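You operate a simulated robot arm through the tools that you are given. There is no shell and no other tool. Be economical: measure what you need, move in short steps, check, and stop when the job is done.

You run a simulated robot arm. Do the job below in one go: nothing can be reset, and whatever is moved stays where it is left.

Task
Dry the plate and the blue bowl, then stack bowl on plate.
Fine: use the tea towel and put it back; the plate stays on its mat; drop nothing; a knock or hard squeeze cracks china.
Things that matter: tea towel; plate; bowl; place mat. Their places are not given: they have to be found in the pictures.

Only the result counts: the job must be done as asked and must still hold three seconds after the hand-in. Knocking over, shifting, dropping, spilling or breaking anything else fails it. Flat cloth is picked up by pressing the open fingertips on it (5 to 10 N) and closing them slowly along it; thin cloth reads only 2 to 8 mm in the jaws.

Robot
A 7-joint arm with a two-finger parallel gripper, fixed in place. Base frame: the origin is at the foot of the arm, x ahead of it, y to its left, z up; the work surface is at about z = 0. Lengths are in mm, angles in degrees, forces in N, time in s.
With the tool pointing down near the work surface it reaches from about 240 to 620 mm from the base axis. Its first joint turns from -66.0 to 66.0 degrees. Payload 2.6 kg.
The tool frame sits at the grasp point between the pads (the TCP): z along the fingers, y along the line on which they close. The tips reach 30 mm beyond it. The gripper opens to 94 mm. The fingers are 28 mm wide and 10 mm thick; the gripper's body (50 by 96 mm) begins 55 mm behind the TCP.
Orientation is that of the tool frame in the base frame, as [roll, pitch, yaw] about the fixed x, y, z axes, in that order (R = Rz(yaw) Ry(pitch) Rx(roll)). With the fingers straight down and closing along the base's y, the tool's x points along the base's -x, its y along +y and its z along -z.

Tools
- The arm moves only by the tool arm_command. Its argument "rows" is a list of rows, each an object (a shift or turn left out is 0, a gripper value left out holds the last) with "claw": the gripper command, from -1 (fully open) to 1 (shut), values between in proportion; "linear": the shift along the tool's x, y, z in mm, a list of three; "dr": the turn, a rotation vector about the tool's x, y, z in rad, a list of three. In form: [{"claw": claw, "linear": [dx, dy, dz], "dr": [wx, wy, wz]}, ...]. A call has 1 to 12 rows; each row is the pose to reach, as a shift and turn from the pose commanded when the call began, along the tool's axes at that moment. Each row takes 0.2 s and may step no farther than 50 mm and 8.6 degrees from the row before; otherwise, or with a gripper value out of range, the whole call is refused. A pose out of reach is approached as far as the arm can. The call stops where the force on the tool passes 40 N (or 10 N more than at its start, if that is more) or the arm is blocked; 0.2 s more then pass. The fingers move at their own pace (about 72 mm/s each) and stop on an object; they squeeze with about 36 N. The grip force told is the motor's: it shows also when the fingers shut on nothing. Time passes only in rows, and 0.2 s behind the last, so rows that repeat a pose let the fingers close. It gives the time, the measured TCP pose, the force on the tool (base axes), the opening and the grip force at its end, in the units of the frame above (readings bear some noise).
- Cameras (640 x 400 px; columns grow to the right, rows downward): "scene" is fixed at [17.4, 431.8, 568.2]; the picture's right is [-0.84, -0.55, 0.00], its down [-0.37, 0.56, -0.74] and it looks along [0.41, -0.62, -0.67] (base axes); focal length 249 px, centre (320, 200). "wrist" rides on the gripper at [-37, 0, -58] in the tool frame; the picture's right is [0.00, -1.00, 0.00], its down [0.97, 0.00, -0.24] and it looks along [0.24, 0.00, 0.97] (tool axes); focal length 218 px, centre (320, 200).
- camera(camera): a new picture of that camera. It takes no simulated time.
- point_at(camera, pixels): there is no depth. For up to 12 entries [column, row, z] of the newest picture of that camera ("zoom" is the newest enlarged one), the place [x, y] in the base frame at which the ray of that pixel passes the height z, good to about 2 mm, but the place of the scene camera against the robot may be out by one fixed shift of up to 25 mm in any direction. It takes no simulated time.
- zoom(camera, box): a new picture of the part [left, top, right, bottom] of that camera's present view, enlarged. It takes no simulated time.
- hand_in(): hands the job in; it is judged then, once.

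Keep the steps short. Do not move on a guess: measure, check each grasp and each placing, and mend mistakes. In all there are 80 turns and 54 pictures (those below and enlarged ones count). Leave the gripper open and the arm clear of the work at the hand-in unless told otherwise, and finish with a single line.

The tools are called after ">>>" by a JSON object that holds its "method" and its "body". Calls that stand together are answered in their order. arm_command: Moves the arm, as the interface text tells. Its arguments: {"type":"object","properties":{"rows":{"type":"array","items":{"type":"object","properties":{"claw":{"type":"number"},"linear":{"type":"array","items":{"type":"number"}},"dr":{"type":"array","items":{"type":"number"}}}}}},"required":["rows"]} The other tools are called the same way: camera (camera) takes a picture; point_at (camera, pixels) gives the place at which the rays of pixels pass given heights; zoom (camera, box) takes an enlarged picture of a part of a camera's view; hand_in () hands the job in.

At the start:

```text
time: 0.0
ee_pos: [400.7, 23.0, 289.0]
tool_rot: [-180.0, 0.0, 180.0]
ft_force: [-0.2, -0.4, 0.1]
grip_width: 94.0
gripper_force: 0.1
```

scene: 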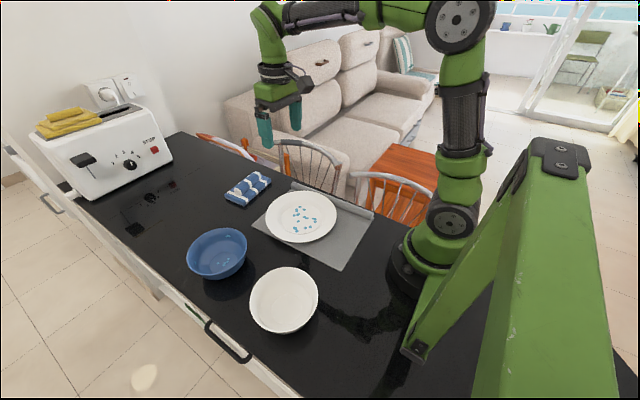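
wrist: 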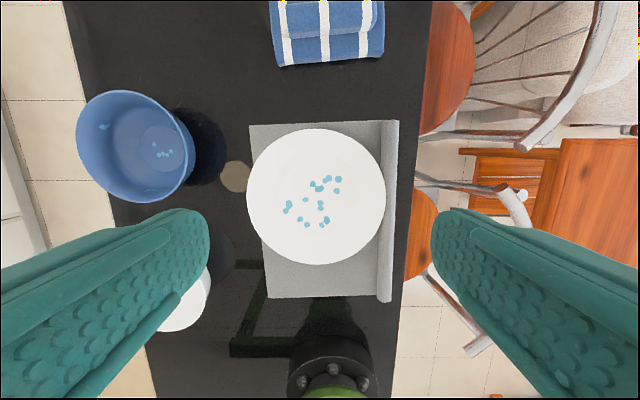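

I see the towel, folded, at the top of the wrist view near (327,33), the plate with water drops at (316,196), the blue bowl with drops at (137,147) and a white bowl near the left finger. Next I measure them and zoom in on the towel and bowl.

>>> {"method": "point_at", "body": {"camera": "wrist", "pixels": [[316, 196, 15], [247, 196, 15], [386, 196, 15], [316, 129, 15], [316, 264, 15], [77, 147, 60], [195, 160, 60], [137, 90, 60], [270, 2, 30], [384, 2, 30], [278, 66, 10], [384, 56, 10]]}}

>>> {"method": "zoom", "body": {"camera": "scene", "box": [170, 150, 370, 275]}}

>>> {"method": "zoom", "body": {"camera": "wrist", "box": [60, 0, 420, 225]}}

```text
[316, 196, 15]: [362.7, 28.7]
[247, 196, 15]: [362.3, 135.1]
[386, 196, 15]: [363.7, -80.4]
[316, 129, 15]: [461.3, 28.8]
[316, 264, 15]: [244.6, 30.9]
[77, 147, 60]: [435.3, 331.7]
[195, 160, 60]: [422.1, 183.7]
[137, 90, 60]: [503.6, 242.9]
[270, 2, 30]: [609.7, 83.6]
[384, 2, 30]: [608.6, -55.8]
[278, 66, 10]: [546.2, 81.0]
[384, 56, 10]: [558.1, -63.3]
```

```text
3.20 times, centred on (270, 212) of scene
```

zoom: 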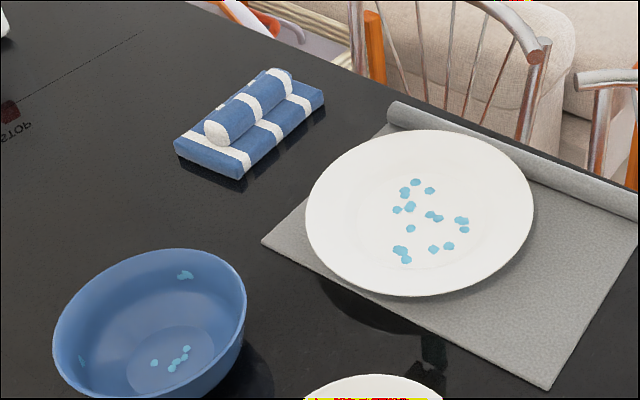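

```text
1.78 times, centred on (240, 112) of wrist
```

zoom: 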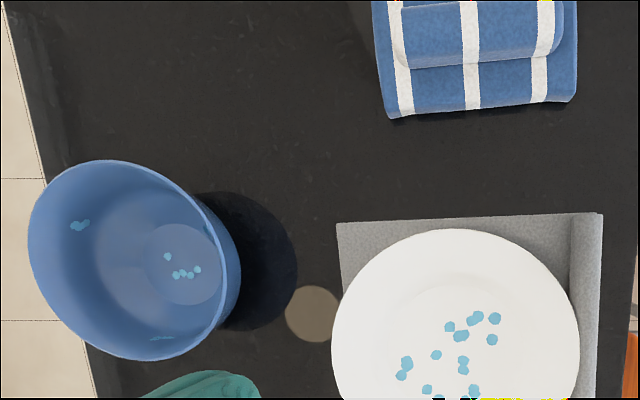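

The towel is a folded pad with a raised roll along y, around x≈600. I move forward and a bit up (base +x is tool −x) for a straight look at it.

>>> {"method": "arm_command", "body": {"rows": [{"claw": -1, "linear": [-40, 0, 0]}, {"claw": -1, "linear": [-80, 0, 0]}, {"claw": -1, "linear": [-120, 0, 0]}, {"claw": -1, "linear": [-150, 0, 0]}, {"claw": -1, "linear": [-150, 0, 0]}]}}

>>> {"method": "camera", "body": {"camera": "wrist"}}

```text
time: 1.2
ee_pos: [553.0, 23.8, 288.6]
tool_rot: [180.0, 0.0, -180.0]
ft_force: [0.5, 0.2, -0.2]
grip_width: 93.8
gripper_force: 0.0
```

```text
49 pictures are left
```

wrist: 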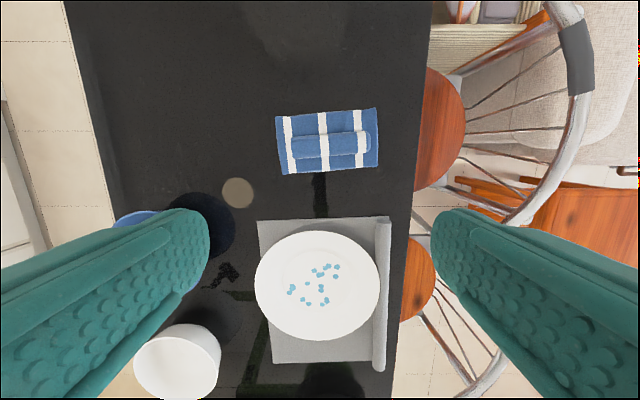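

The whole towel is visible now: pad (275–378, 108–175), roll (288–370, 130–158). I zoom and measure it.

>>> {"method": "zoom", "body": {"camera": "wrist", "box": [240, 90, 400, 190]}}

>>> {"method": "point_at", "body": {"camera": "wrist", "pixels": [[276, 117, 12], [377, 108, 12], [378, 167, 0], [284, 175, 0], [289, 148, 30], [369, 140, 30], [330, 130, 30], [330, 157, 20], [330, 144, 35], [318, 286, 15], [262, 219, 0], [275, 362, 0]]}}

```text
4.00 times, centred on (320, 140) of wrist
```

zoom: 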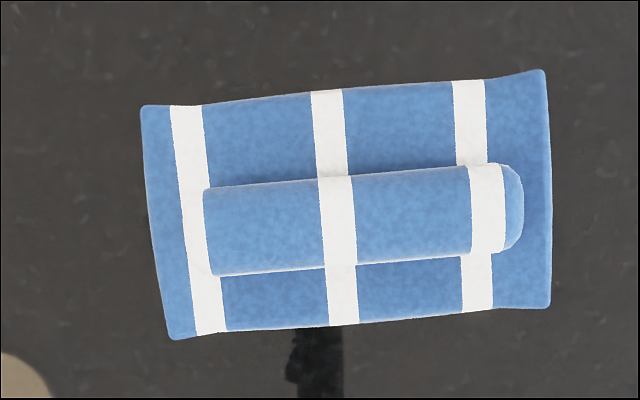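

```text
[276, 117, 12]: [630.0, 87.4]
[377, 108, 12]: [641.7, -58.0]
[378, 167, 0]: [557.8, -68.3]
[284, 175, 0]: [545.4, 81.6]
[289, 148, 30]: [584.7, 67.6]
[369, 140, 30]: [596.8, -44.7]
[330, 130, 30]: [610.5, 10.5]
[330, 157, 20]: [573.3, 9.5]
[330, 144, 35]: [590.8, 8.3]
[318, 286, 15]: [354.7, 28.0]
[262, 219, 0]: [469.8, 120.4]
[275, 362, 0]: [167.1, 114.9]
```

The roll lies at about (591, 11), about 33 mm wide, its axis turned 6° from −y. I turn the gripper 84° so it closes across the roll, moving above it and down to z≈160.

>>> {"method": "arm_command", "body": {"rows": [{"linear": [-4, -1.3, 12], "dr": [0, 0, 0.147]}, {"linear": [-8, -2.6, 24], "dr": [0, 0, 0.293]}, {"linear": [-12, -4, 36], "dr": [0, 0, 0.44]}, {"linear": [-16, -5.2, 48], "dr": [0, 0, 0.586]}, {"linear": [-20, -6.5, 60], "dr": [0, 0, 0.733]}, {"linear": [-24, -8, 72], "dr": [0, 0, 0.88]}, {"linear": [-28, -9, 84], "dr": [0, 0, 1.026]}, {"linear": [-32, -10, 96], "dr": [0, 0, 1.173]}, {"linear": [-35, -12, 108], "dr": [0, 0, 1.32]}, {"linear": [-38, -13, 120], "dr": [0, 0, 1.464]}, {"linear": [-38, -13, 120], "dr": [0, 0, 1.464]}]}}

>>> {"method": "camera", "body": {"camera": "wrist"}}

>>> {"method": "camera", "body": {"camera": "scene"}}

```text
time: 3.6
ee_pos: [590.6, 10.1, 170.0]
tool_rot: [180.0, 0.1, 96.0]
ft_force: [0.9, 0.0, 0.5]
grip_width: 94.1
gripper_force: 0.1
```

```text
47 pictures are left
```

wrist: 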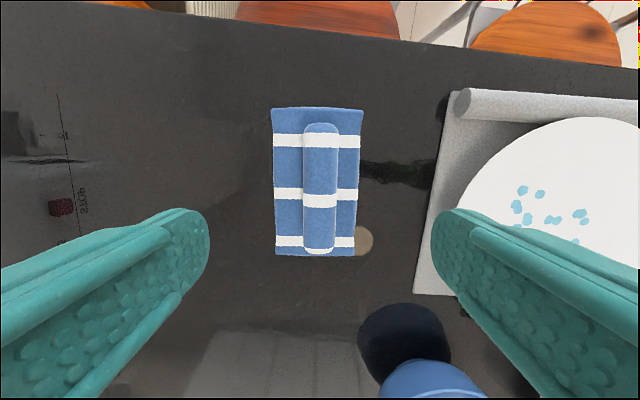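

```text
46 pictures are left
```

scene: 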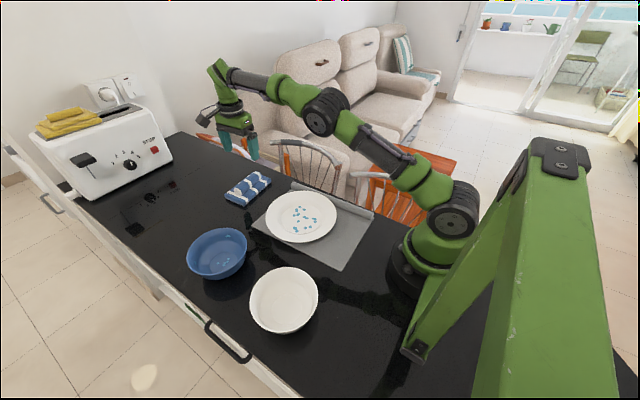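

The roll is centred at column 320 and aligned. To get its height I compare rays for the same features (roll end, middle stripe on the roll and on the pad edge) at several heights.

>>> {"method": "point_at", "body": {"camera": "wrist", "pixels": [[320, 253, 20], [320, 253, 40], [320, 123, 20], [320, 123, 40], [303, 200, 30], [337, 200, 30], [274, 255, 0], [274, 255, 15], [354, 255, 0], [274, 108, 0], [363, 110, 0], [348, 193, 15]]}}

>>> {"method": "zoom", "body": {"camera": "scene", "box": [208, 155, 288, 205]}}

>>> {"method": "zoom", "body": {"camera": "wrist", "box": [240, 90, 400, 270]}}

```text
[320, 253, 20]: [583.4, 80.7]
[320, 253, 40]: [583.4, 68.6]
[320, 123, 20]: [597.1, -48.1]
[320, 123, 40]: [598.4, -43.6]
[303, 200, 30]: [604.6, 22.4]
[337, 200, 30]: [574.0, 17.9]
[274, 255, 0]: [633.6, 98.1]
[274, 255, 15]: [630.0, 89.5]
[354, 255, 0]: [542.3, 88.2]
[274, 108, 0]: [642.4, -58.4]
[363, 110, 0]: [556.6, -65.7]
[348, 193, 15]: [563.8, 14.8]
```

```text
8.00 times, centred on (248, 180) of scene
```

zoom: 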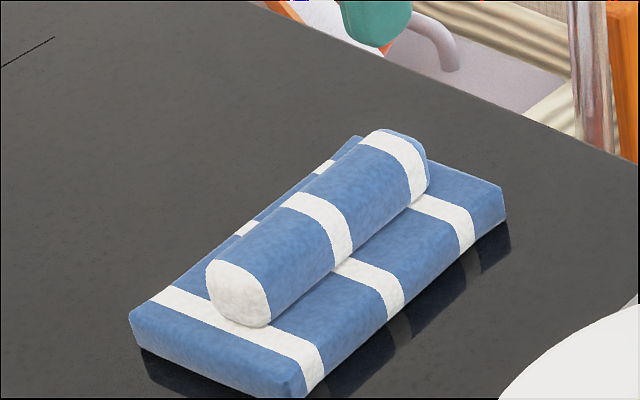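

```text
2.22 times, centred on (320, 180) of wrist
```

zoom: 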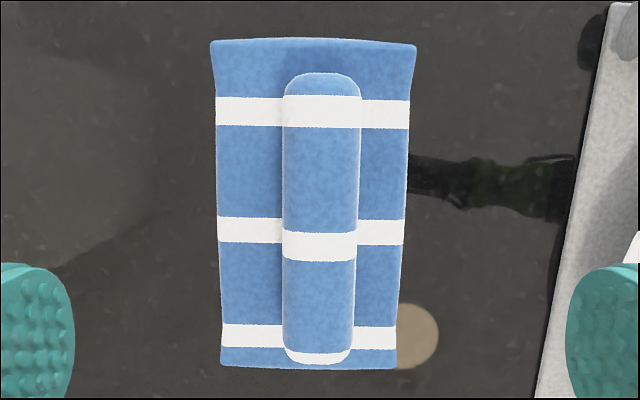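

Both views agree on a pad about 17 mm thick and a roll top near 45 mm. I descend so the tips stop at about z=23 (TCP 53), beside the roll and just above the pad.

>>> {"method": "arm_command", "body": {"rows": [{"claw": -1, "linear": [0, 0, 40]}, {"claw": -1, "linear": [0, 0, 75]}, {"claw": -1, "linear": [0, 0, 98]}, {"claw": -1, "linear": [0, 0, 110]}, {"claw": -1, "linear": [0, 0, 117]}, {"claw": -1, "linear": [0, 0, 117]}]}}

>>> {"method": "zoom", "body": {"camera": "scene", "box": [208, 155, 288, 205]}}

```text
time: 5.0
ee_pos: [588.9, 9.2, 52.4]
tool_rot: [179.9, -0.1, 96.1]
ft_force: [0.3, -0.5, 0.1]
grip_width: 93.9
gripper_force: 0.2
```

```text
8.00 times, centred on (248, 180) of scene
```

zoom: 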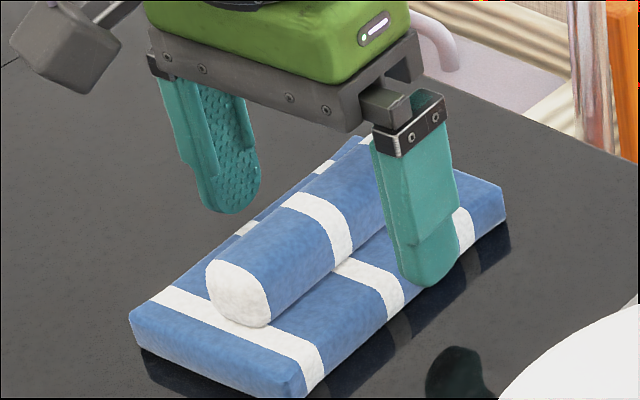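

The tips straddle the roll with no contact force. I close slowly onto it.

>>> {"method": "arm_command", "body": {"rows": [{"claw": -0.5}, {"claw": 0}, {"claw": 0.3}, {"claw": 0.6}, {"claw": 1}, {"claw": 1}, {"claw": 1}]}}

>>> {"method": "zoom", "body": {"camera": "scene", "box": [208, 155, 288, 205]}}

```text
time: 6.6
ee_pos: [589.7, 9.1, 53.0]
tool_rot: [-180.0, -0.1, 96.0]
ft_force: [0.3, 0.2, 1.2]
grip_width: 29.0
gripper_force: 36.4
```

```text
8.00 times, centred on (248, 180) of scene
```

zoom: 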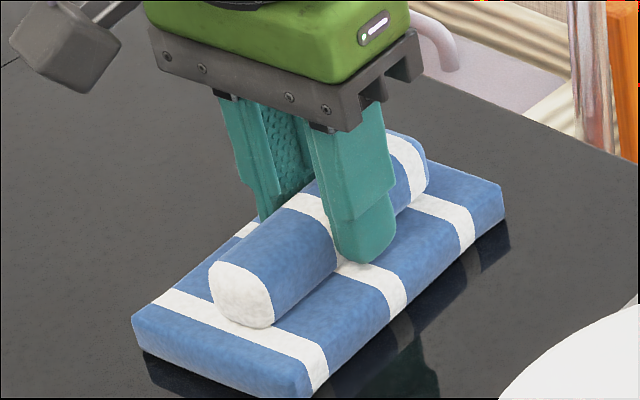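

Held: 29 mm at 36 N. The towel's home is TCP (589.7, 9.1, 53), yaw 96. I lift it.

>>> {"method": "arm_command", "body": {"rows": [{"claw": 1, "linear": [0, 0, -10]}, {"claw": 1, "linear": [0, 0, -30]}, {"claw": 1, "linear": [0, 0, -60]}, {"claw": 1, "linear": [0, 0, -95]}, {"claw": 1, "linear": [0, 0, -125]}, {"claw": 1, "linear": [0, 0, -140]}, {"claw": 1, "linear": [0, 0, -140]}]}}

>>> {"method": "camera", "body": {"camera": "scene"}}

>>> {"method": "camera", "body": {"camera": "wrist"}}

```text
time: 8.2
ee_pos: [589.3, 8.7, 191.6]
tool_rot: [180.0, -0.1, 96.0]
ft_force: [-0.2, -0.2, -0.1]
grip_width: 29.1
gripper_force: 36.3
```

```text
41 pictures are left
```

scene: 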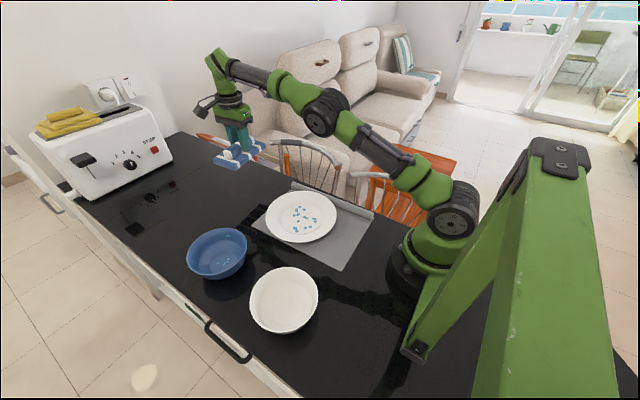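

```text
40 pictures are left
```

wrist: 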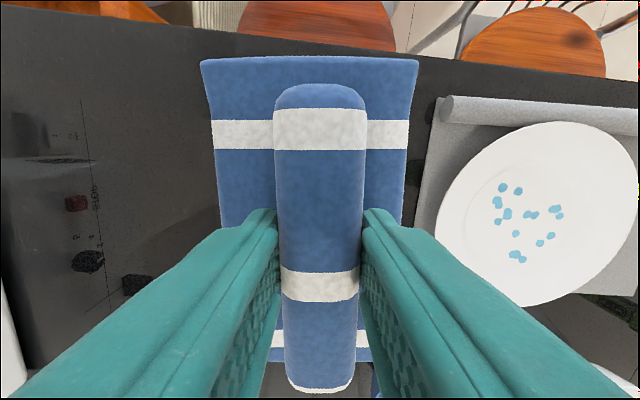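

The towel keeps its shape and is firmly held. Now I carry it above the plate's wet area, around (358, 32), staying at z≈190.

>>> {"method": "arm_command", "body": {"rows": [{"claw": 1, "linear": [5, -25, 0]}, {"claw": 1, "linear": [14, -70, 0]}, {"claw": 1, "linear": [23, -115, 0]}, {"claw": 1, "linear": [32, -160, 0]}, {"claw": 1, "linear": [40, -200, 0]}, {"claw": 1, "linear": [45, -228, 0]}, {"claw": 1, "linear": [45, -228, 0]}]}}

>>> {"method": "camera", "body": {"camera": "wrist"}}

>>> {"method": "camera", "body": {"camera": "scene"}}

```text
time: 9.8
ee_pos: [357.9, 30.1, 191.5]
tool_rot: [-180.0, 0.0, 96.1]
ft_force: [0.2, 0.7, -0.2]
grip_width: 29.0
gripper_force: 36.3
```

```text
39 pictures are left
```

wrist: 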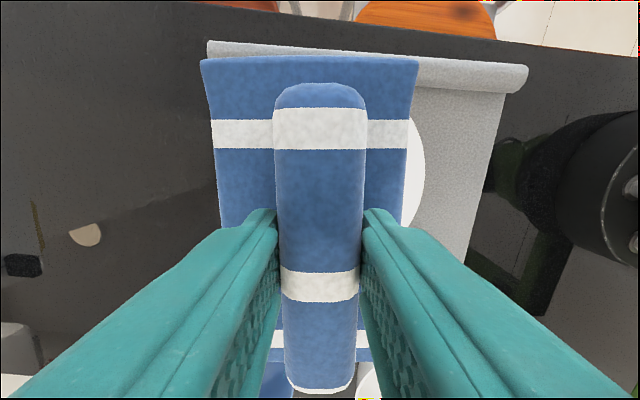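

```text
38 pictures are left
```

scene: 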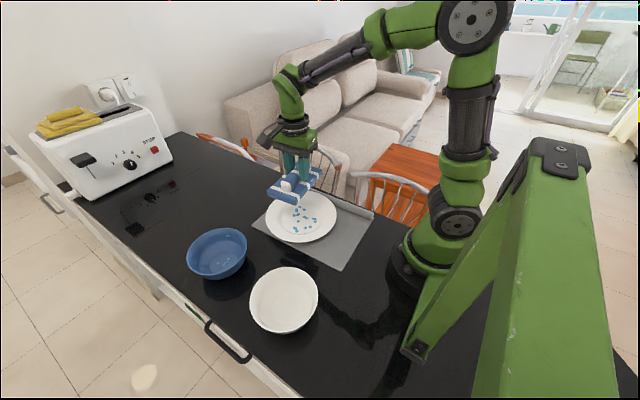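

I check how far the scene camera is out using the mat corner, which the wrist camera put at (469.8, 120.4), and get plate, drop and bowl places from the scene view too.

>>> {"method": "point_at", "body": {"camera": "scene", "pixels": [[252, 225, 0], [340, 271.5, 0], [301, 217, 15], [265.5, 217, 15], [336.5, 217, 15], [187, 256, 60], [247, 256, 60], [217, 228, 60], [217, 256, 5], [249, 317, 60], [318, 300, 60], [284, 268, 60]]}}

>>> {"method": "zoom", "body": {"camera": "scene", "box": [250, 160, 350, 250]}}

>>> {"method": "zoom", "body": {"camera": "scene", "box": [180, 215, 330, 340]}}

```text
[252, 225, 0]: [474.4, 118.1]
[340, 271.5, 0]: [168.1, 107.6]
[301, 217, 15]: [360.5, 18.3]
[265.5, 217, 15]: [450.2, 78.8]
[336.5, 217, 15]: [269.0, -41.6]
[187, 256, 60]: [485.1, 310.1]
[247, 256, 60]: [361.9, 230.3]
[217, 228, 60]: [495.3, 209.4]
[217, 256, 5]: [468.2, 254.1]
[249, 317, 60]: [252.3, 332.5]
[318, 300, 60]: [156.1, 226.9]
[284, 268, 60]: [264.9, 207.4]
```

```text
4.44 times, centred on (300, 205) of scene
```

zoom: 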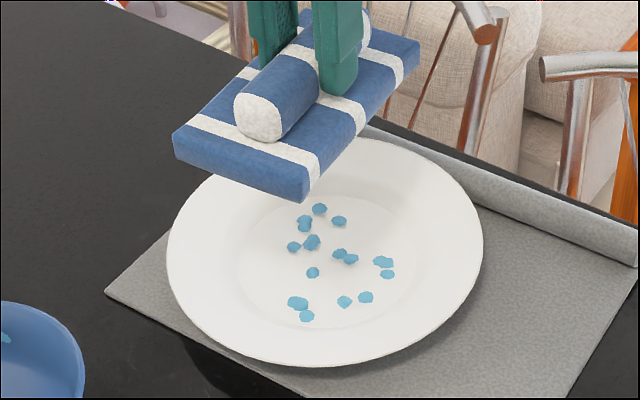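

```text
3.20 times, centred on (255, 278) of scene
```

zoom: 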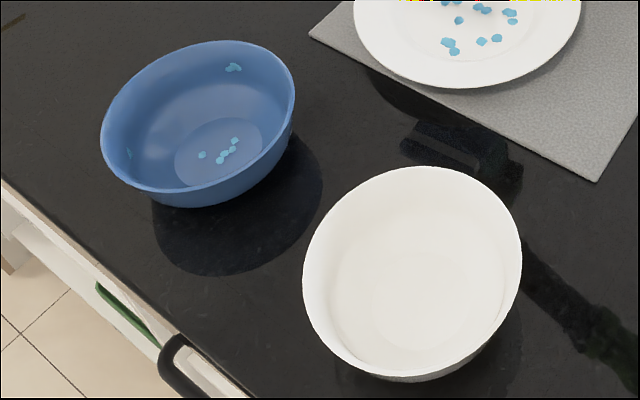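

The scene camera is only about 5 mm out. The plate has a flat well of about 120 mm, and the pad's footprint covers the drops. I lower gently to TCP z≈78 and then take small steps while reading the force.

>>> {"method": "arm_command", "body": {"rows": [{"claw": 1, "linear": [0, 0, 40]}, {"claw": 1, "linear": [0, 0, 80]}, {"claw": 1, "linear": [0, 0, 100]}, {"claw": 1, "linear": [0, 0, 110]}, {"claw": 1, "linear": [0, 0, 113]}, {"claw": 1, "linear": [0, 0, 113]}]}}

>>> {"method": "zoom", "body": {"camera": "scene", "box": [250, 160, 350, 250]}}

```text
time: 11.2
ee_pos: [356.7, 30.1, 80.2]
tool_rot: [179.9, 0.0, 96.1]
ft_force: [-0.2, -0.1, 7.4]
grip_width: 28.9
gripper_force: 35.9
```

```text
4.44 times, centred on (300, 205) of scene
```

zoom: 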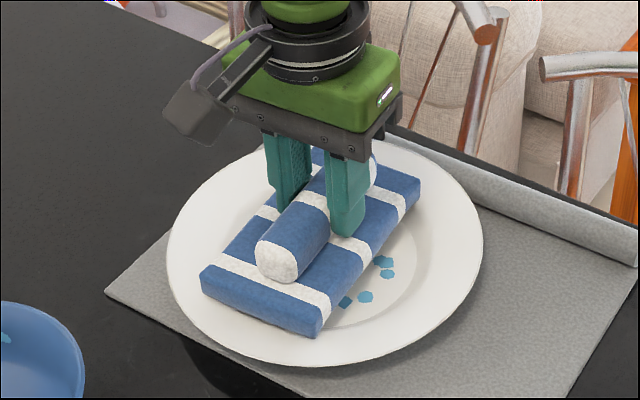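

It has touched with 7.4 N at TCP 80 and four drops peek out on the base side. I make a small, slow wipe 12 mm toward the base and then lift slightly to look.

>>> {"method": "arm_command", "body": {"rows": [{"claw": 1, "linear": [0, -4, 0]}, {"claw": 1, "linear": [0, -8, 0]}, {"claw": 1, "linear": [0, -12, 0]}, {"claw": 1, "linear": [0, -12, 0]}]}}

>>> {"method": "arm_command", "body": {"rows": [{"claw": 1, "linear": [0, 0, -10]}, {"claw": 1, "linear": [0, 0, -40]}, {"claw": 1, "linear": [0, 0, -80]}, {"claw": 1, "linear": [0, 0, -100]}, {"claw": 1, "linear": [0, 0, -100]}]}}

>>> {"method": "zoom", "body": {"camera": "scene", "box": [250, 160, 350, 250]}}

```text
time: 12.2
ee_pos: [345.4, 29.5, 78.3]
tool_rot: [-180.0, 0.0, 96.2]
ft_force: [2.5, 2.0, 1.6]
grip_width: 28.9
gripper_force: 36.8
```

```text
time: 13.4
ee_pos: [348.7, 28.8, 179.7]
tool_rot: [-179.9, -0.1, 96.0]
ft_force: [-0.5, 0.3, -0.4]
grip_width: 29.0
gripper_force: 35.8
```

```text
4.44 times, centred on (300, 205) of scene
```

zoom: 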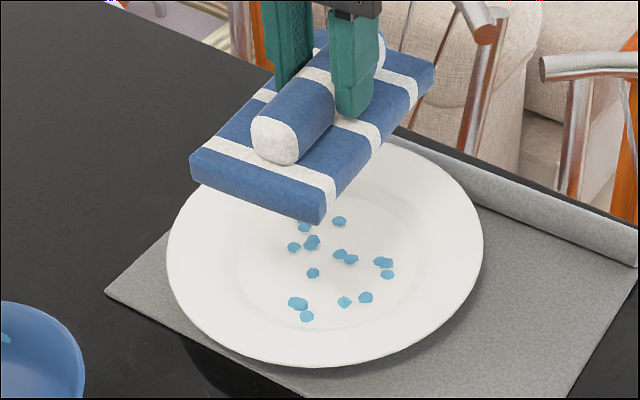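

No drops went, because the pad rides on the plate's sloping rim. I'll tilt the towel 25° about the jaw axis so its 88 mm short end reaches into the 120 mm well. First I tilt it above the plate.

>>> {"method": "arm_command", "body": {"rows": [{"claw": 1, "linear": [-12, 2, 0], "dr": [0, -0.11, 0]}, {"claw": 1, "linear": [-25, 5, 10], "dr": [0, -0.22, 0]}, {"claw": 1, "linear": [-38, 8, 25], "dr": [0, -0.33, 0]}, {"claw": 1, "linear": [-50, 10, 45], "dr": [0, -0.436, 0]}, {"claw": 1, "linear": [-50, 10, 60], "dr": [0, -0.436, 0]}, {"claw": 1, "linear": [-50, 10, 66], "dr": [0, -0.436, 0]}, {"claw": 1, "linear": [-50, 10, 66], "dr": [0, -0.436, 0]}]}}

>>> {"method": "zoom", "body": {"camera": "scene", "box": [250, 150, 350, 250]}}

```text
time: 15.0
ee_pos: [363.0, -20.3, 114.2]
tool_rot: [-180.0, 25.0, 96.2]
ft_force: [0.2, 0.4, 0.3]
grip_width: 29.2
gripper_force: 36.1
```

```text
4.00 times, centred on (300, 200) of scene
```

zoom: 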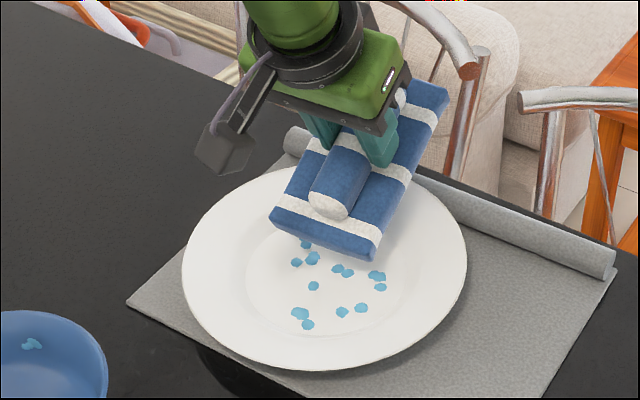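

The near short end is down and hovers over the well. I lower it straight down 14 mm (in tool axes 0.423 x, 0.906 z), reading the force.

>>> {"method": "arm_command", "body": {"rows": [{"claw": 1, "linear": [2.1, 0, 4.5]}, {"claw": 1, "linear": [4.2, 0, 9]}, {"claw": 1, "linear": [5.9, 0, 12.7]}, {"claw": 1, "linear": [5.9, 0, 12.7]}]}}

```text
time: 16.0
ee_pos: [361.3, -20.0, 99.3]
tool_rot: [180.0, 25.0, 96.2]
ft_force: [-0.3, 0.8, 0.1]
grip_width: 29.1
gripper_force: 36.1
```

No contact yet at TCP 99. I go down in 2 mm steps.

>>> {"method": "arm_command", "body": {"rows": [{"claw": 1, "linear": [0.85, 0, 1.8]}, {"claw": 1, "linear": [1.7, 0, 3.6]}, {"claw": 1, "linear": [2.5, 0, 5.4]}, {"claw": 1, "linear": [2.5, 0, 5.4]}]}}

>>> {"method": "zoom", "body": {"camera": "scene", "box": [250, 150, 350, 250]}}

```text
time: 17.0
ee_pos: [361.0, -20.0, 93.9]
tool_rot: [-179.9, 25.0, 96.1]
ft_force: [0.1, 0.2, -0.2]
grip_width: 29.0
gripper_force: 35.8
```

```text
4.00 times, centred on (300, 200) of scene
```

zoom: 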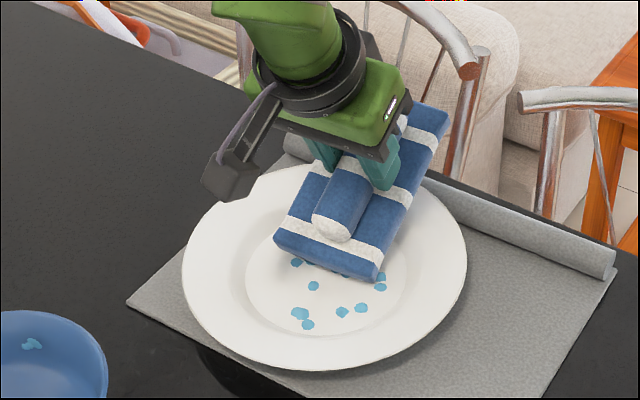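

Still free and close to the floor. Another 6 mm down in small steps.

>>> {"method": "arm_command", "body": {"rows": [{"claw": 1, "linear": [0.6, 0, 1.4]}, {"claw": 1, "linear": [1.3, 0, 2.7]}, {"claw": 1, "linear": [1.9, 0, 4.0]}, {"claw": 1, "linear": [1.9, 0, 4.0]}]}}

```text
time: 17.8
ee_pos: [360.9, -20.9, 90.5]
tool_rot: [179.7, 25.0, 95.8]
ft_force: [-3.3, -1.0, 8.9]
grip_width: 29.2
gripper_force: 36.2
stopped in row 3: the force on the tool passed its limit (the readings are from after the stop); the commanded pose is now the measured one
```

The limit tripped at contact, at about z 90.5. I check the plate for damage before moving on.

>>> {"method": "zoom", "body": {"camera": "scene", "box": [250, 150, 350, 250]}}

```text
4.00 times, centred on (300, 200) of scene
```

zoom: 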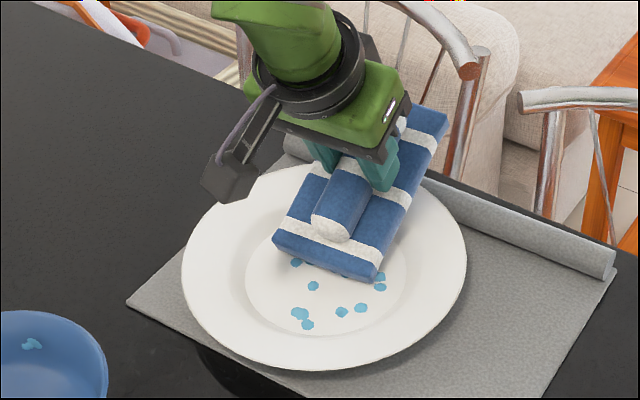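

The plate is whole and in place. The force is now about 9 N. I sweep slowly 8 mm toward +y along the plate (tool 0.906 x, −0.423 z), easing off slightly.

>>> {"method": "arm_command", "body": {"rows": [{"claw": 1, "linear": [1.6, 0, -1.2]}, {"claw": 1, "linear": [3.4, 0, -2.0]}, {"claw": 1, "linear": [5.2, 0, -2.9]}, {"claw": 1, "linear": [7.0, 0, -3.7]}, {"claw": 1, "linear": [7.0, 0, -3.7]}]}}

>>> {"method": "zoom", "body": {"camera": "scene", "box": [250, 150, 350, 250]}}

```text
time: 19.0
ee_pos: [361.1, -13.3, 91.4]
tool_rot: [179.9, 25.1, 95.9]
ft_force: [0.4, -0.3, -1.1]
grip_width: 29.0
gripper_force: 36.6
```

```text
4.00 times, centred on (300, 200) of scene
```

zoom: 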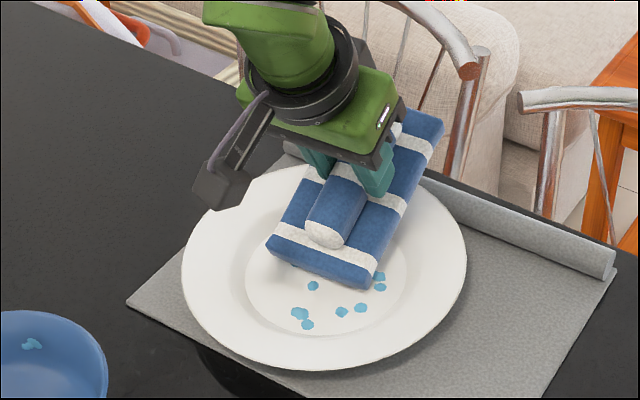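

No contact at 91.4. I lower in 0.3 mm steps until there is a light contact force.

>>> {"method": "arm_command", "body": {"rows": [{"claw": 1, "linear": [0.13, 0, 0.27]}, {"claw": 1, "linear": [0.25, 0, 0.54]}, {"claw": 1, "linear": [0.38, 0, 0.81]}, {"claw": 1, "linear": [0.38, 0, 0.81]}]}}

```text
time: 20.0
ee_pos: [361.0, -13.8, 90.9]
tool_rot: [179.8, 25.0, 95.7]
ft_force: [-2.0, -0.3, 9.4]
grip_width: 29.0
gripper_force: 36.3
```

A steady 9.4 N. I sweep level toward +y, 24 mm in 3 mm rows.

>>> {"method": "arm_command", "body": {"rows": [{"claw": 1, "linear": [2.7, 0, -1.4]}, {"claw": 1, "linear": [5.4, 0, -2.65]}, {"claw": 1, "linear": [8.15, 0, -3.9]}, {"claw": 1, "linear": [10.9, 0, -5.2]}, {"claw": 1, "linear": [13.6, 0, -6.45]}, {"claw": 1, "linear": [16.3, 0, -7.7]}, {"claw": 1, "linear": [16.3, 0, -7.7]}]}}

>>> {"method": "zoom", "body": {"camera": "scene", "box": [250, 150, 350, 250]}}

```text
time: 21.6
ee_pos: [359.4, 6.0, 89.4]
tool_rot: [179.8, 25.0, 95.8]
ft_force: [0.3, -8.1, 19.1]
grip_width: 29.0
gripper_force: 36.3
```

```text
4.00 times, centred on (300, 200) of scene
```

zoom: 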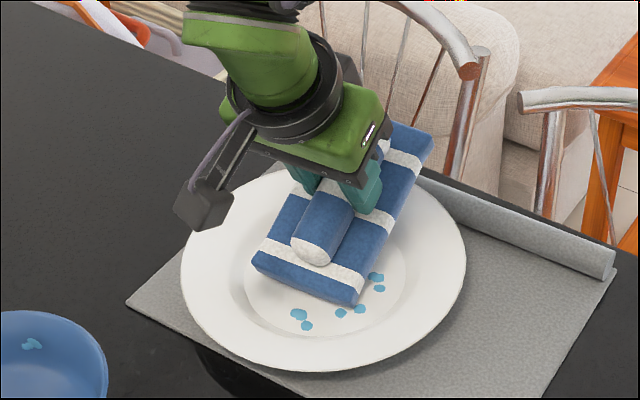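

The force has grown to 19 N, too much. I lift straight up 40 mm and look at what has been dried.

>>> {"method": "arm_command", "body": {"rows": [{"claw": 1, "linear": [-0.85, 0, -1.8]}, {"claw": 1, "linear": [-5, 0, -10]}, {"claw": 1, "linear": [-12, 0, -25]}, {"claw": 1, "linear": [-35, 0, -40]}, {"claw": 1, "linear": [-60, 0, -40]}, {"claw": 1, "linear": [-60, 0, -40]}]}}

>>> {"method": "zoom", "body": {"camera": "scene", "box": [250, 150, 350, 250]}}

```text
time: 23.0
ee_pos: [363.3, -32.6, 151.5]
tool_rot: [180.0, 25.1, 95.8]
ft_force: [0.0, 0.5, -1.0]
grip_width: 29.0
gripper_force: 35.7
```

```text
4.00 times, centred on (300, 200) of scene
```

zoom: 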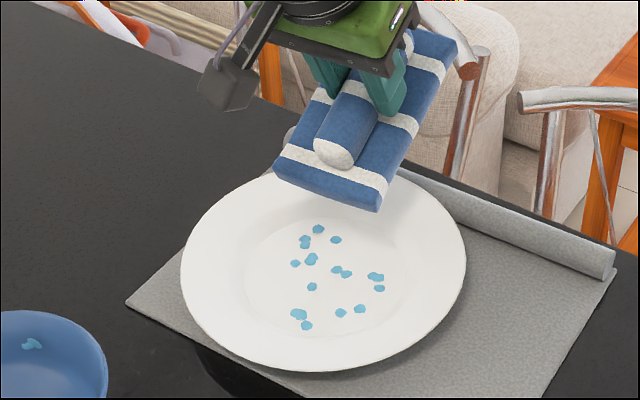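

All drops remain. In the pressed picture the pad's left (+x) corner was on the well's slope, so the edge never lay on the floor: I was off-centre. I measure the well (about (245–406, 218–338) in the zoom) and the drops at z≈10.

>>> {"method": "point_at", "body": {"camera": "zoom", "pixels": [[245, 278, 10], [406, 278, 10], [325, 218, 10], [325, 338, 10], [318, 229, 10], [335, 240, 10], [295, 264, 10], [299, 314, 10], [306, 326, 10], [360, 309, 10], [380, 288, 10], [312, 287, 10]]}}

>>> {"method": "point_at", "body": {"camera": "zoom", "pixels": [[180, 271, 25], [466, 271, 25], [323, 168, 25], [323, 371, 25], [380, 211, 129], [275, 180, 129], [126, 303, 0]]}}

```text
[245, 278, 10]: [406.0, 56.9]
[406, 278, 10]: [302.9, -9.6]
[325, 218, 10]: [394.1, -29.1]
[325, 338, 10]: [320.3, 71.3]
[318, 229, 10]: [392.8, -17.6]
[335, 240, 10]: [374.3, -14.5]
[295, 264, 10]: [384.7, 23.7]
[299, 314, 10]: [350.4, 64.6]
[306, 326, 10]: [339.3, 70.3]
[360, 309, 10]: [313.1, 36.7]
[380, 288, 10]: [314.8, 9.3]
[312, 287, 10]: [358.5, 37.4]
```

```text
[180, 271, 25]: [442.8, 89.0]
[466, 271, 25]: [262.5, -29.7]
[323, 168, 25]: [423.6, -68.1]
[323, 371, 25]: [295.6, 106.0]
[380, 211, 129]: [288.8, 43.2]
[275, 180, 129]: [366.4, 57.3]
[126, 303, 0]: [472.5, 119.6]
```

I check where the pad's lower edge truly is relative to the TCP, by its corners (276,180) and (378,212) at z≈71 and its top corners.

>>> {"method": "point_at", "body": {"camera": "zoom", "pixels": [[276, 180, 71], [378, 212, 71], [283, 158, 86], [386, 183, 86], [276, 180, 78], [378, 212, 78]]}}

>>> {"method": "zoom", "body": {"camera": "scene", "box": [275, 150, 335, 210]}}

```text
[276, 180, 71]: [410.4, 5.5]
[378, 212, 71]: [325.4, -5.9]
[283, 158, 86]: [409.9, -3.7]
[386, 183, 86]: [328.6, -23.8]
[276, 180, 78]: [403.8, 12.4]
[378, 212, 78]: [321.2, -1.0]
```

```text
6.67 times, centred on (305, 180) of scene
```

zoom: 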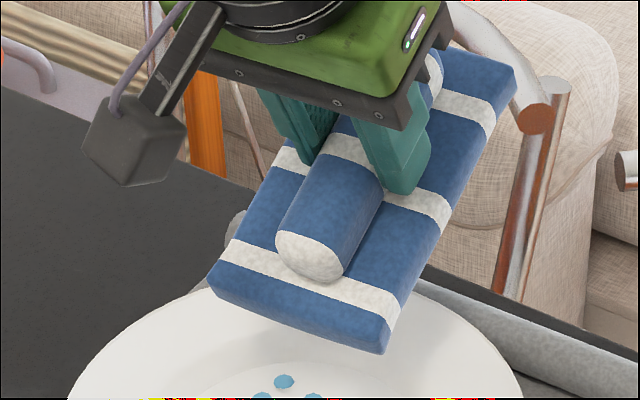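

The lower edge is centred about 12 mm too far in +x relative to the well (edge ≈368, well ≈356 in the same camera). I shift TCP to about (350, −13) and come down to z≈98.

>>> {"method": "arm_command", "body": {"rows": [{"claw": 1, "linear": [10, -4, 8]}, {"claw": 1, "linear": [22, -8, 18]}, {"claw": 1, "linear": [32, -11.3, 30]}, {"claw": 1, "linear": [38, -11.3, 35]}, {"claw": 1, "linear": [41.4, -11.3, 39.7]}, {"claw": 1, "linear": [41.4, -11.3, 39.7]}]}}

>>> {"method": "arm_command", "body": {"rows": [{"claw": 1, "linear": [0.3, 0, 0.7]}, {"claw": 1, "linear": [0.6, 0, 1.4]}, {"claw": 1, "linear": [0.9, 0, 2.1]}, {"claw": 1, "linear": [1.2, 0, 2.7]}, {"claw": 1, "linear": [1.5, 0, 3.3]}, {"claw": 1, "linear": [1.8, 0, 3.9]}, {"claw": 1, "linear": [2.1, 0, 4.5]}, {"claw": 1, "linear": [2.3, 0, 4.9]}, {"claw": 1, "linear": [2.5, 0, 5.3]}, {"claw": 1, "linear": [2.5, 0, 5.3]}]}}

```text
time: 24.4
ee_pos: [348.2, -12.8, 96.6]
tool_rot: [179.9, 24.9, 95.9]
ft_force: [0.1, 0.6, -1.1]
grip_width: 29.0
gripper_force: 35.8
```

```text
time: 26.6
ee_pos: [348.2, -13.0, 93.7]
tool_rot: [179.9, 25.0, 95.9]
ft_force: [0.6, 0.2, -0.6]
grip_width: 28.9
gripper_force: 35.9
```

Still free at about 93. I continue down in 0.4 mm steps.

>>> {"method": "arm_command", "body": {"rows": [{"claw": 1, "linear": [0.17, 0, 0.36]}, {"claw": 1, "linear": [0.34, 0, 0.72]}, {"claw": 1, "linear": [0.5, 0, 1.1]}, {"claw": 1, "linear": [0.67, 0, 1.45]}, {"claw": 1, "linear": [0.84, 0, 1.8]}, {"claw": 1, "linear": [0.84, 0, 1.8]}]}}

```text
time: 28.0
ee_pos: [350.5, -13.5, 90.2]
tool_rot: [179.8, 25.1, 95.8]
ft_force: [-5.3, -3.7, 12.2]
grip_width: 29.1
gripper_force: 35.6
```

Contact, 12 N, with some −x side force. I look at where the edge lies.

>>> {"method": "zoom", "body": {"camera": "scene", "box": [270, 170, 340, 250]}}

```text
5.00 times, centred on (305, 210) of scene
```

zoom: 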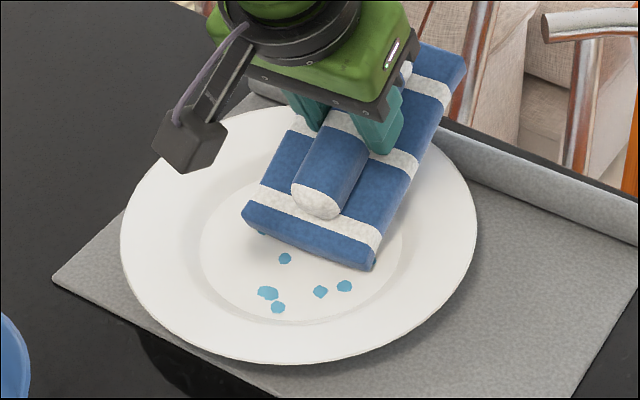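

The edge is now on the flat floor with drops ahead of it. I ease off 0.4 mm and sweep 10 mm toward +y.

>>> {"method": "arm_command", "body": {"rows": [{"claw": 1, "linear": [1.6, 0, -1.2]}, {"claw": 1, "linear": [3.4, 0, -2.05]}, {"claw": 1, "linear": [5.2, 0, -2.9]}, {"claw": 1, "linear": [7.0, 0, -3.75]}, {"claw": 1, "linear": [8.9, 0, -4.6]}, {"claw": 1, "linear": [8.9, 0, -4.6]}]}}

>>> {"method": "zoom", "body": {"camera": "scene", "box": [270, 170, 340, 250]}}

```text
time: 29.4
ee_pos: [348.0, -1.7, 90.9]
tool_rot: [180.0, 25.0, 96.0]
ft_force: [0.1, 0.3, -0.6]
grip_width: 29.1
gripper_force: 36.0
```

```text
5.00 times, centred on (305, 210) of scene
```

zoom: 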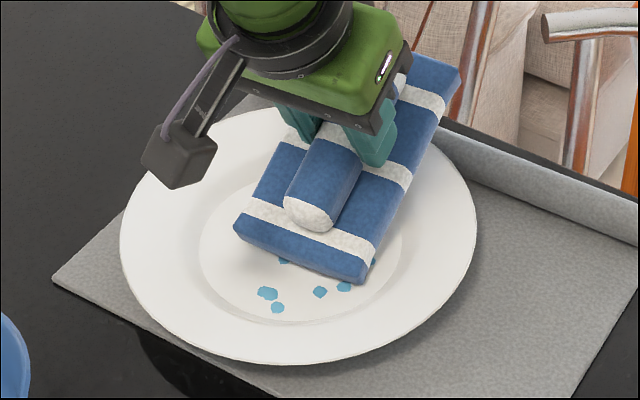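

The force is gone here, so the edge has lifted slightly. I lower in 0.3 mm steps again to a light contact.

>>> {"method": "arm_command", "body": {"rows": [{"claw": 1, "linear": [0.13, 0, 0.27]}, {"claw": 1, "linear": [0.25, 0, 0.54]}, {"claw": 1, "linear": [0.38, 0, 0.81]}, {"claw": 1, "linear": [0.5, 0, 1.08]}, {"claw": 1, "linear": [0.5, 0, 1.08]}]}}

```text
time: 30.6
ee_pos: [348.5, -3.2, 90.4]
tool_rot: [179.9, 25.0, 95.8]
ft_force: [-4.1, 0.0, 11.4]
grip_width: 28.9
gripper_force: 36.2
```

Contact at 11 N. I sweep 20 mm toward +y, raised 0.3 mm, and read the force.

>>> {"method": "arm_command", "body": {"rows": [{"claw": 1, "linear": [1.7, 0, -1.1]}, {"claw": 1, "linear": [3.5, 0, -1.95]}, {"claw": 1, "linear": [5.3, 0, -2.8]}, {"claw": 1, "linear": [7.1, 0, -3.65]}, {"claw": 1, "linear": [8.9, 0, -4.5]}, {"claw": 1, "linear": [10.7, 0, -5.35]}]}}

>>> {"method": "zoom", "body": {"camera": "scene", "box": [270, 170, 340, 250]}}

```text
time: 32.0
ee_pos: [348.0, 8.7, 89.8]
tool_rot: [179.7, 24.9, 95.8]
ft_force: [2.2, -6.8, 17.5]
grip_width: 29.0
gripper_force: 35.8
```

```text
5.00 times, centred on (305, 210) of scene
```

zoom: 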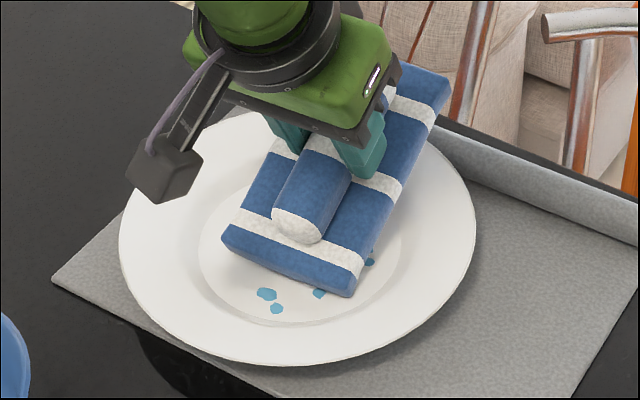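

The edge has swept over the middle drops at 17 N. I lift and look whether they went.

>>> {"method": "arm_command", "body": {"rows": [{"claw": 1, "linear": [-0.85, 0, -1.8]}, {"claw": 1, "linear": [-5, 0, -10]}, {"claw": 1, "linear": [-20, 0, -25]}, {"claw": 1, "linear": [-45, 0, -35]}, {"claw": 1, "linear": [-60, 0, -40]}, {"claw": 1, "linear": [-60, 0, -40]}]}}

>>> {"method": "zoom", "body": {"camera": "scene", "box": [270, 170, 340, 250]}}

```text
time: 33.4
ee_pos: [352.2, -28.0, 150.9]
tool_rot: [179.8, 25.0, 95.9]
ft_force: [-0.2, -0.6, -0.5]
grip_width: 29.0
gripper_force: 35.2
```

```text
5.00 times, centred on (305, 210) of scene
```

zoom: 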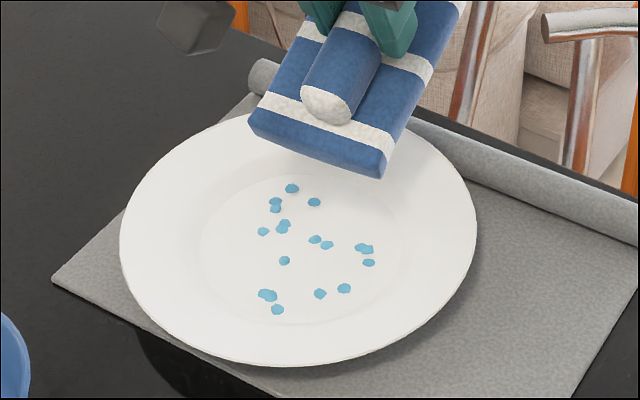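

Nothing went: the sharp edge alone evidently doesn't dry, so the pad's face probably has to lie nearly flat on the china. I reduce the tilt to about 13°, the least that clears the far rim, so the pad's end face lies close to the floor, and lower to z≈88.

>>> {"method": "arm_command", "body": {"rows": [{"claw": 1, "linear": [5, 0, 10], "dr": [0, 0.07, 0]}, {"claw": 1, "linear": [11, -1, 24], "dr": [0, 0.14, 0]}, {"claw": 1, "linear": [17, -2, 38], "dr": [0, 0.21, 0]}, {"claw": 1, "linear": [23, -2, 49], "dr": [0, 0.21, 0]}, {"claw": 1, "linear": [26.6, -2, 57], "dr": [0, 0.21, 0]}, {"claw": 1, "linear": [26.6, -2, 57], "dr": [0, 0.21, 0]}]}}

>>> {"method": "zoom", "body": {"camera": "scene", "box": [270, 170, 340, 250]}}

```text
time: 34.8
ee_pos: [348.7, -28.3, 88.7]
tool_rot: [179.9, 13.0, 95.9]
ft_force: [-0.4, -0.4, -0.6]
grip_width: 29.0
gripper_force: 36.3
```

```text
5.00 times, centred on (305, 210) of scene
```

zoom: 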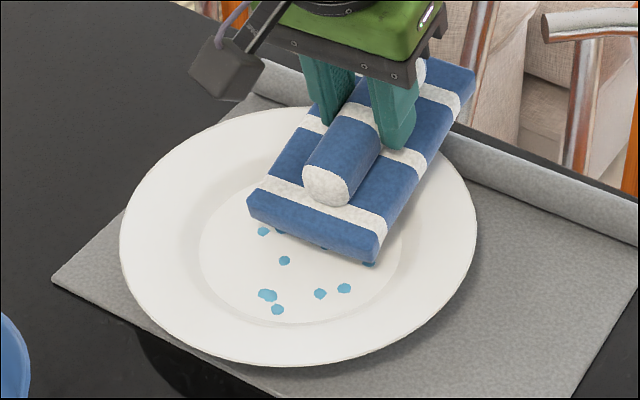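

Well placed. I go down 5 mm in 1 mm rows, then in 0.4 mm rows.

>>> {"method": "arm_command", "body": {"rows": [{"claw": 1, "linear": [0.22, 0, 1]}, {"claw": 1, "linear": [0.45, 0, 1.9]}, {"claw": 1, "linear": [0.67, 0, 2.9]}, {"claw": 1, "linear": [0.85, 0, 3.7]}, {"claw": 1, "linear": [1.0, 0, 4.3]}, {"claw": 1, "linear": [1.1, 0, 4.8]}, {"claw": 1, "linear": [1.2, 0, 5.2]}, {"claw": 1, "linear": [1.3, 0, 5.6]}, {"claw": 1, "linear": [1.4, 0, 6.0]}, {"claw": 1, "linear": [1.4, 0, 6.0]}]}}

>>> {"method": "arm_command", "body": {"rows": [{"claw": 1, "linear": [0.08, 0, 0.35]}, {"claw": 1, "linear": [0.16, 0, 0.7]}, {"claw": 1, "linear": [0.24, 0, 1.05]}, {"claw": 1, "linear": [0.32, 0, 1.4]}, {"claw": 1, "linear": [0.32, 0, 1.4]}]}}

```text
time: 37.0
ee_pos: [349.5, -28.4, 82.2]
tool_rot: [179.8, 13.0, 95.9]
ft_force: [0.2, -0.8, -1.0]
grip_width: 28.8
gripper_force: 35.9
```

```text
time: 38.2
ee_pos: [350.0, -28.5, 81.6]
tool_rot: [179.8, 13.0, 95.9]
ft_force: [-0.6, 3.0, 12.0]
grip_width: 28.6
gripper_force: 36.0
```

Contact at 12 N, as predicted. I ease 0.3 mm and make a back-and-forth sweep of 24 mm at that level.

>>> {"method": "arm_command", "body": {"rows": [{"claw": 1, "linear": [3.9, 0, -1.2]}, {"claw": 1, "linear": [7.8, 0, -2.15]}, {"claw": 1, "linear": [11.7, 0, -3.05]}, {"claw": 1, "linear": [15.6, 0, -3.95]}, {"claw": 1, "linear": [19.5, 0, -4.85]}, {"claw": 1, "linear": [23.4, 0, -5.75]}, {"claw": 1, "linear": [23.4, 0, -5.75]}]}}

>>> {"method": "zoom", "body": {"camera": "scene", "box": [270, 170, 340, 250]}}

```text
time: 39.8
ee_pos: [347.0, -4.8, 79.9]
tool_rot: [179.9, 12.9, 96.0]
ft_force: [-0.3, -0.4, -0.5]
grip_width: 29.0
gripper_force: 35.7
```

```text
5.00 times, centred on (305, 210) of scene
```

zoom: 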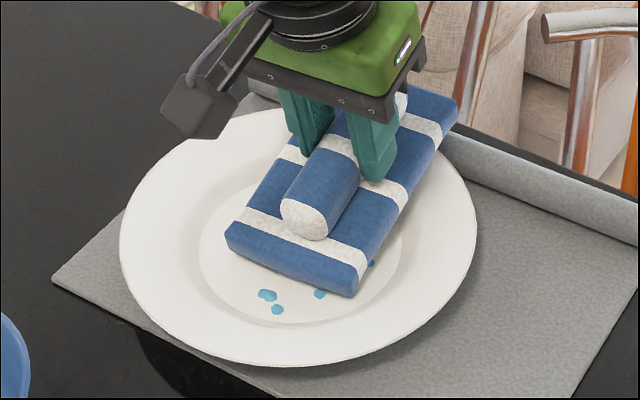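

No force here at 79.9; the earlier touch was on the far rim. I lower further in 0.4 mm steps.

>>> {"method": "arm_command", "body": {"rows": [{"claw": 1, "linear": [0.1, 0, 0.4]}, {"claw": 1, "linear": [0.2, 0, 0.8]}, {"claw": 1, "linear": [0.28, 0, 1.2]}, {"claw": 1, "linear": [0.37, 0, 1.6]}, {"claw": 1, "linear": [0.37, 0, 1.6]}]}}

```text
time: 41.0
ee_pos: [347.5, -2.9, 79.2]
tool_rot: [180.0, 12.9, 95.9]
ft_force: [1.5, -0.5, -0.9]
grip_width: 29.0
gripper_force: 36.3
```

Still free. Another 2 mm.

>>> {"method": "arm_command", "body": {"rows": [{"claw": 1, "linear": [0.1, 0, 0.4]}, {"claw": 1, "linear": [0.2, 0, 0.8]}, {"claw": 1, "linear": [0.28, 0, 1.2]}, {"claw": 1, "linear": [0.37, 0, 1.6]}, {"claw": 1, "linear": [0.46, 0, 2.0]}, {"claw": 1, "linear": [0.46, 0, 2.0]}]}}

```text
time: 42.4
ee_pos: [348.1, -5.3, 77.7]
tool_rot: [179.9, 13.0, 95.8]
ft_force: [-2.5, -5.3, 18.4]
grip_width: 29.0
gripper_force: 36.1
```

Floor contact at 18 N. I ease 0.8 mm, sweep gently 8 mm back and forth, then lift and look.

>>> {"method": "arm_command", "body": {"rows": [{"claw": 1, "linear": [0, 0, -0.8]}, {"claw": 1, "linear": [3, 0, -1.5]}, {"claw": 1, "linear": [6, 0, -2.2]}, {"claw": 1, "linear": [9, 0, -2.9]}, {"claw": 1, "linear": [6, 0, -2.2]}, {"claw": 1, "linear": [3, 0, -1.5]}, {"claw": 1, "linear": [0, 0, -0.8]}, {"claw": 1, "linear": [0, 0, -0.8]}]}}

>>> {"method": "arm_command", "body": {"rows": [{"claw": 1, "linear": [0, 0, -2]}, {"claw": 1, "linear": [-5, 0, -20]}, {"claw": 1, "linear": [-30, 0, -45]}, {"claw": 1, "linear": [-50, 0, -60]}, {"claw": 1, "linear": [-50, 0, -60]}]}}

>>> {"method": "zoom", "body": {"camera": "scene", "box": [270, 170, 340, 250]}}

```text
time: 44.2
ee_pos: [346.4, -4.8, 77.9]
tool_rot: [179.9, 13.0, 95.9]
ft_force: [0.0, 0.7, -0.6]
grip_width: 29.3
gripper_force: 36.5
```

```text
time: 45.4
ee_pos: [347.9, -41.0, 148.4]
tool_rot: [180.0, 13.0, 95.9]
ft_force: [-0.4, 0.4, -1.0]
grip_width: 29.2
gripper_force: 35.6
```

```text
5.00 times, centred on (305, 210) of scene
```

zoom: 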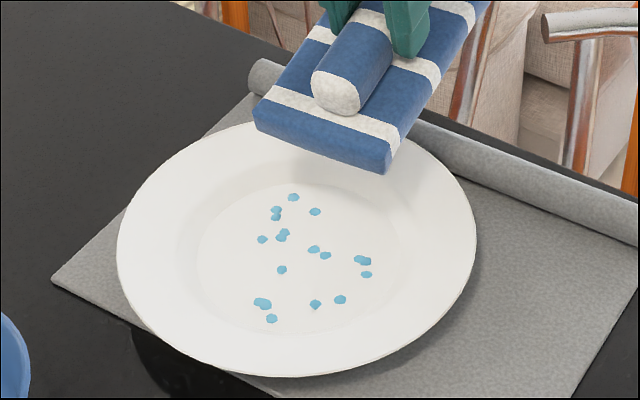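

The drops moved with the plate, and the plate slid a few mm (still on its mat). By my calibration (pad end 81 mm from TCP, floor z≈8) the edge in true contact hadn't actually crossed any drop; the rest of the sweeps were in the air. I re-measure well and drops now at z=8.

>>> {"method": "point_at", "body": {"camera": "zoom", "pixels": [[197, 258, 8], [398, 258, 8], [297, 184, 8], [297, 333, 8], [293, 197, 8], [262, 239, 8], [282, 269, 8], [262, 303, 8], [271, 318, 8], [340, 299, 8], [366, 274, 8], [360, 260, 8]]}}

>>> {"method": "point_at", "body": {"camera": "zoom", "pixels": [[315, 304, 8], [325, 255, 8], [313, 249, 8], [283, 236, 8], [276, 213, 8], [315, 212, 8], [254, 128, 78], [385, 173, 78]]}}

```text
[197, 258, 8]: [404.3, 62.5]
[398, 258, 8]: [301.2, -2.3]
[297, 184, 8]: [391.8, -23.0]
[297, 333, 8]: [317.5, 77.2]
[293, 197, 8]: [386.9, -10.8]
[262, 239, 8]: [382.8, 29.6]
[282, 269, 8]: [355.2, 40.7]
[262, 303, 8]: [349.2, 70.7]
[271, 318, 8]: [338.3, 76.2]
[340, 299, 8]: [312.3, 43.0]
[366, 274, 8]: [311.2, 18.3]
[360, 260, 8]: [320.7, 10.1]
```

```text
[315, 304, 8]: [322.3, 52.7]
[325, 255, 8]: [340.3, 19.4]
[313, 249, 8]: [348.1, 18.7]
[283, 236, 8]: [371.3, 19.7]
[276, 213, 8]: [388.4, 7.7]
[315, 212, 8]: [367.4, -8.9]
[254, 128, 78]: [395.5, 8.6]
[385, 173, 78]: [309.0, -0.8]
```

The camera puts the pad's end nearer (≈63 mm) than my contact estimate (81), so the towel may have turned in the grip. I compare the wrist view with the earlier one, where the pad's top edge was at row 58 and columns 201–418.

>>> {"method": "camera", "body": {"camera": "wrist"}}

```text
19 pictures are left
```

wrist: 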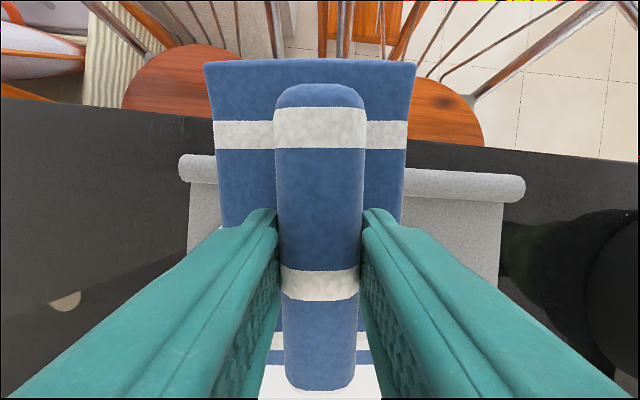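

The grip has not slipped. I retry at 13° with real contact throughout a longer sweep across the drops ahead (about 5 to 35 mm past the well's centre). First I move to just above the floor.

>>> {"method": "arm_command", "body": {"rows": [{"claw": 1, "linear": [20, 1, 10]}, {"claw": 1, "linear": [35, 2, 25]}, {"claw": 1, "linear": [42, 3, 40]}, {"claw": 1, "linear": [46, 3, 50]}, {"claw": 1, "linear": [49.6, 3, 54.8]}, {"claw": 1, "linear": [49.6, 3, 54.8]}]}}

>>> {"method": "arm_command", "body": {"rows": [{"claw": 1, "linear": [0.09, 0, 0.4]}, {"claw": 1, "linear": [0.18, 0, 0.8]}, {"claw": 1, "linear": [0.27, 0, 1.2]}, {"claw": 1, "linear": [0.36, 0, 1.6]}, {"claw": 1, "linear": [0.45, 0, 2.0]}, {"claw": 1, "linear": [0.54, 0, 2.4]}, {"claw": 1, "linear": [0.54, 0, 2.4]}]}}

```text
time: 46.8
ee_pos: [348.6, -2.8, 84.0]
tool_rot: [179.9, 13.0, 95.9]
ft_force: [0.0, 0.0, -0.4]
grip_width: 29.5
gripper_force: 36.3
```

```text
time: 48.4
ee_pos: [349.6, -2.4, 81.0]
tool_rot: [179.9, 13.0, 95.9]
ft_force: [0.3, 0.3, -0.4]
grip_width: 29.3
gripper_force: 35.9
```

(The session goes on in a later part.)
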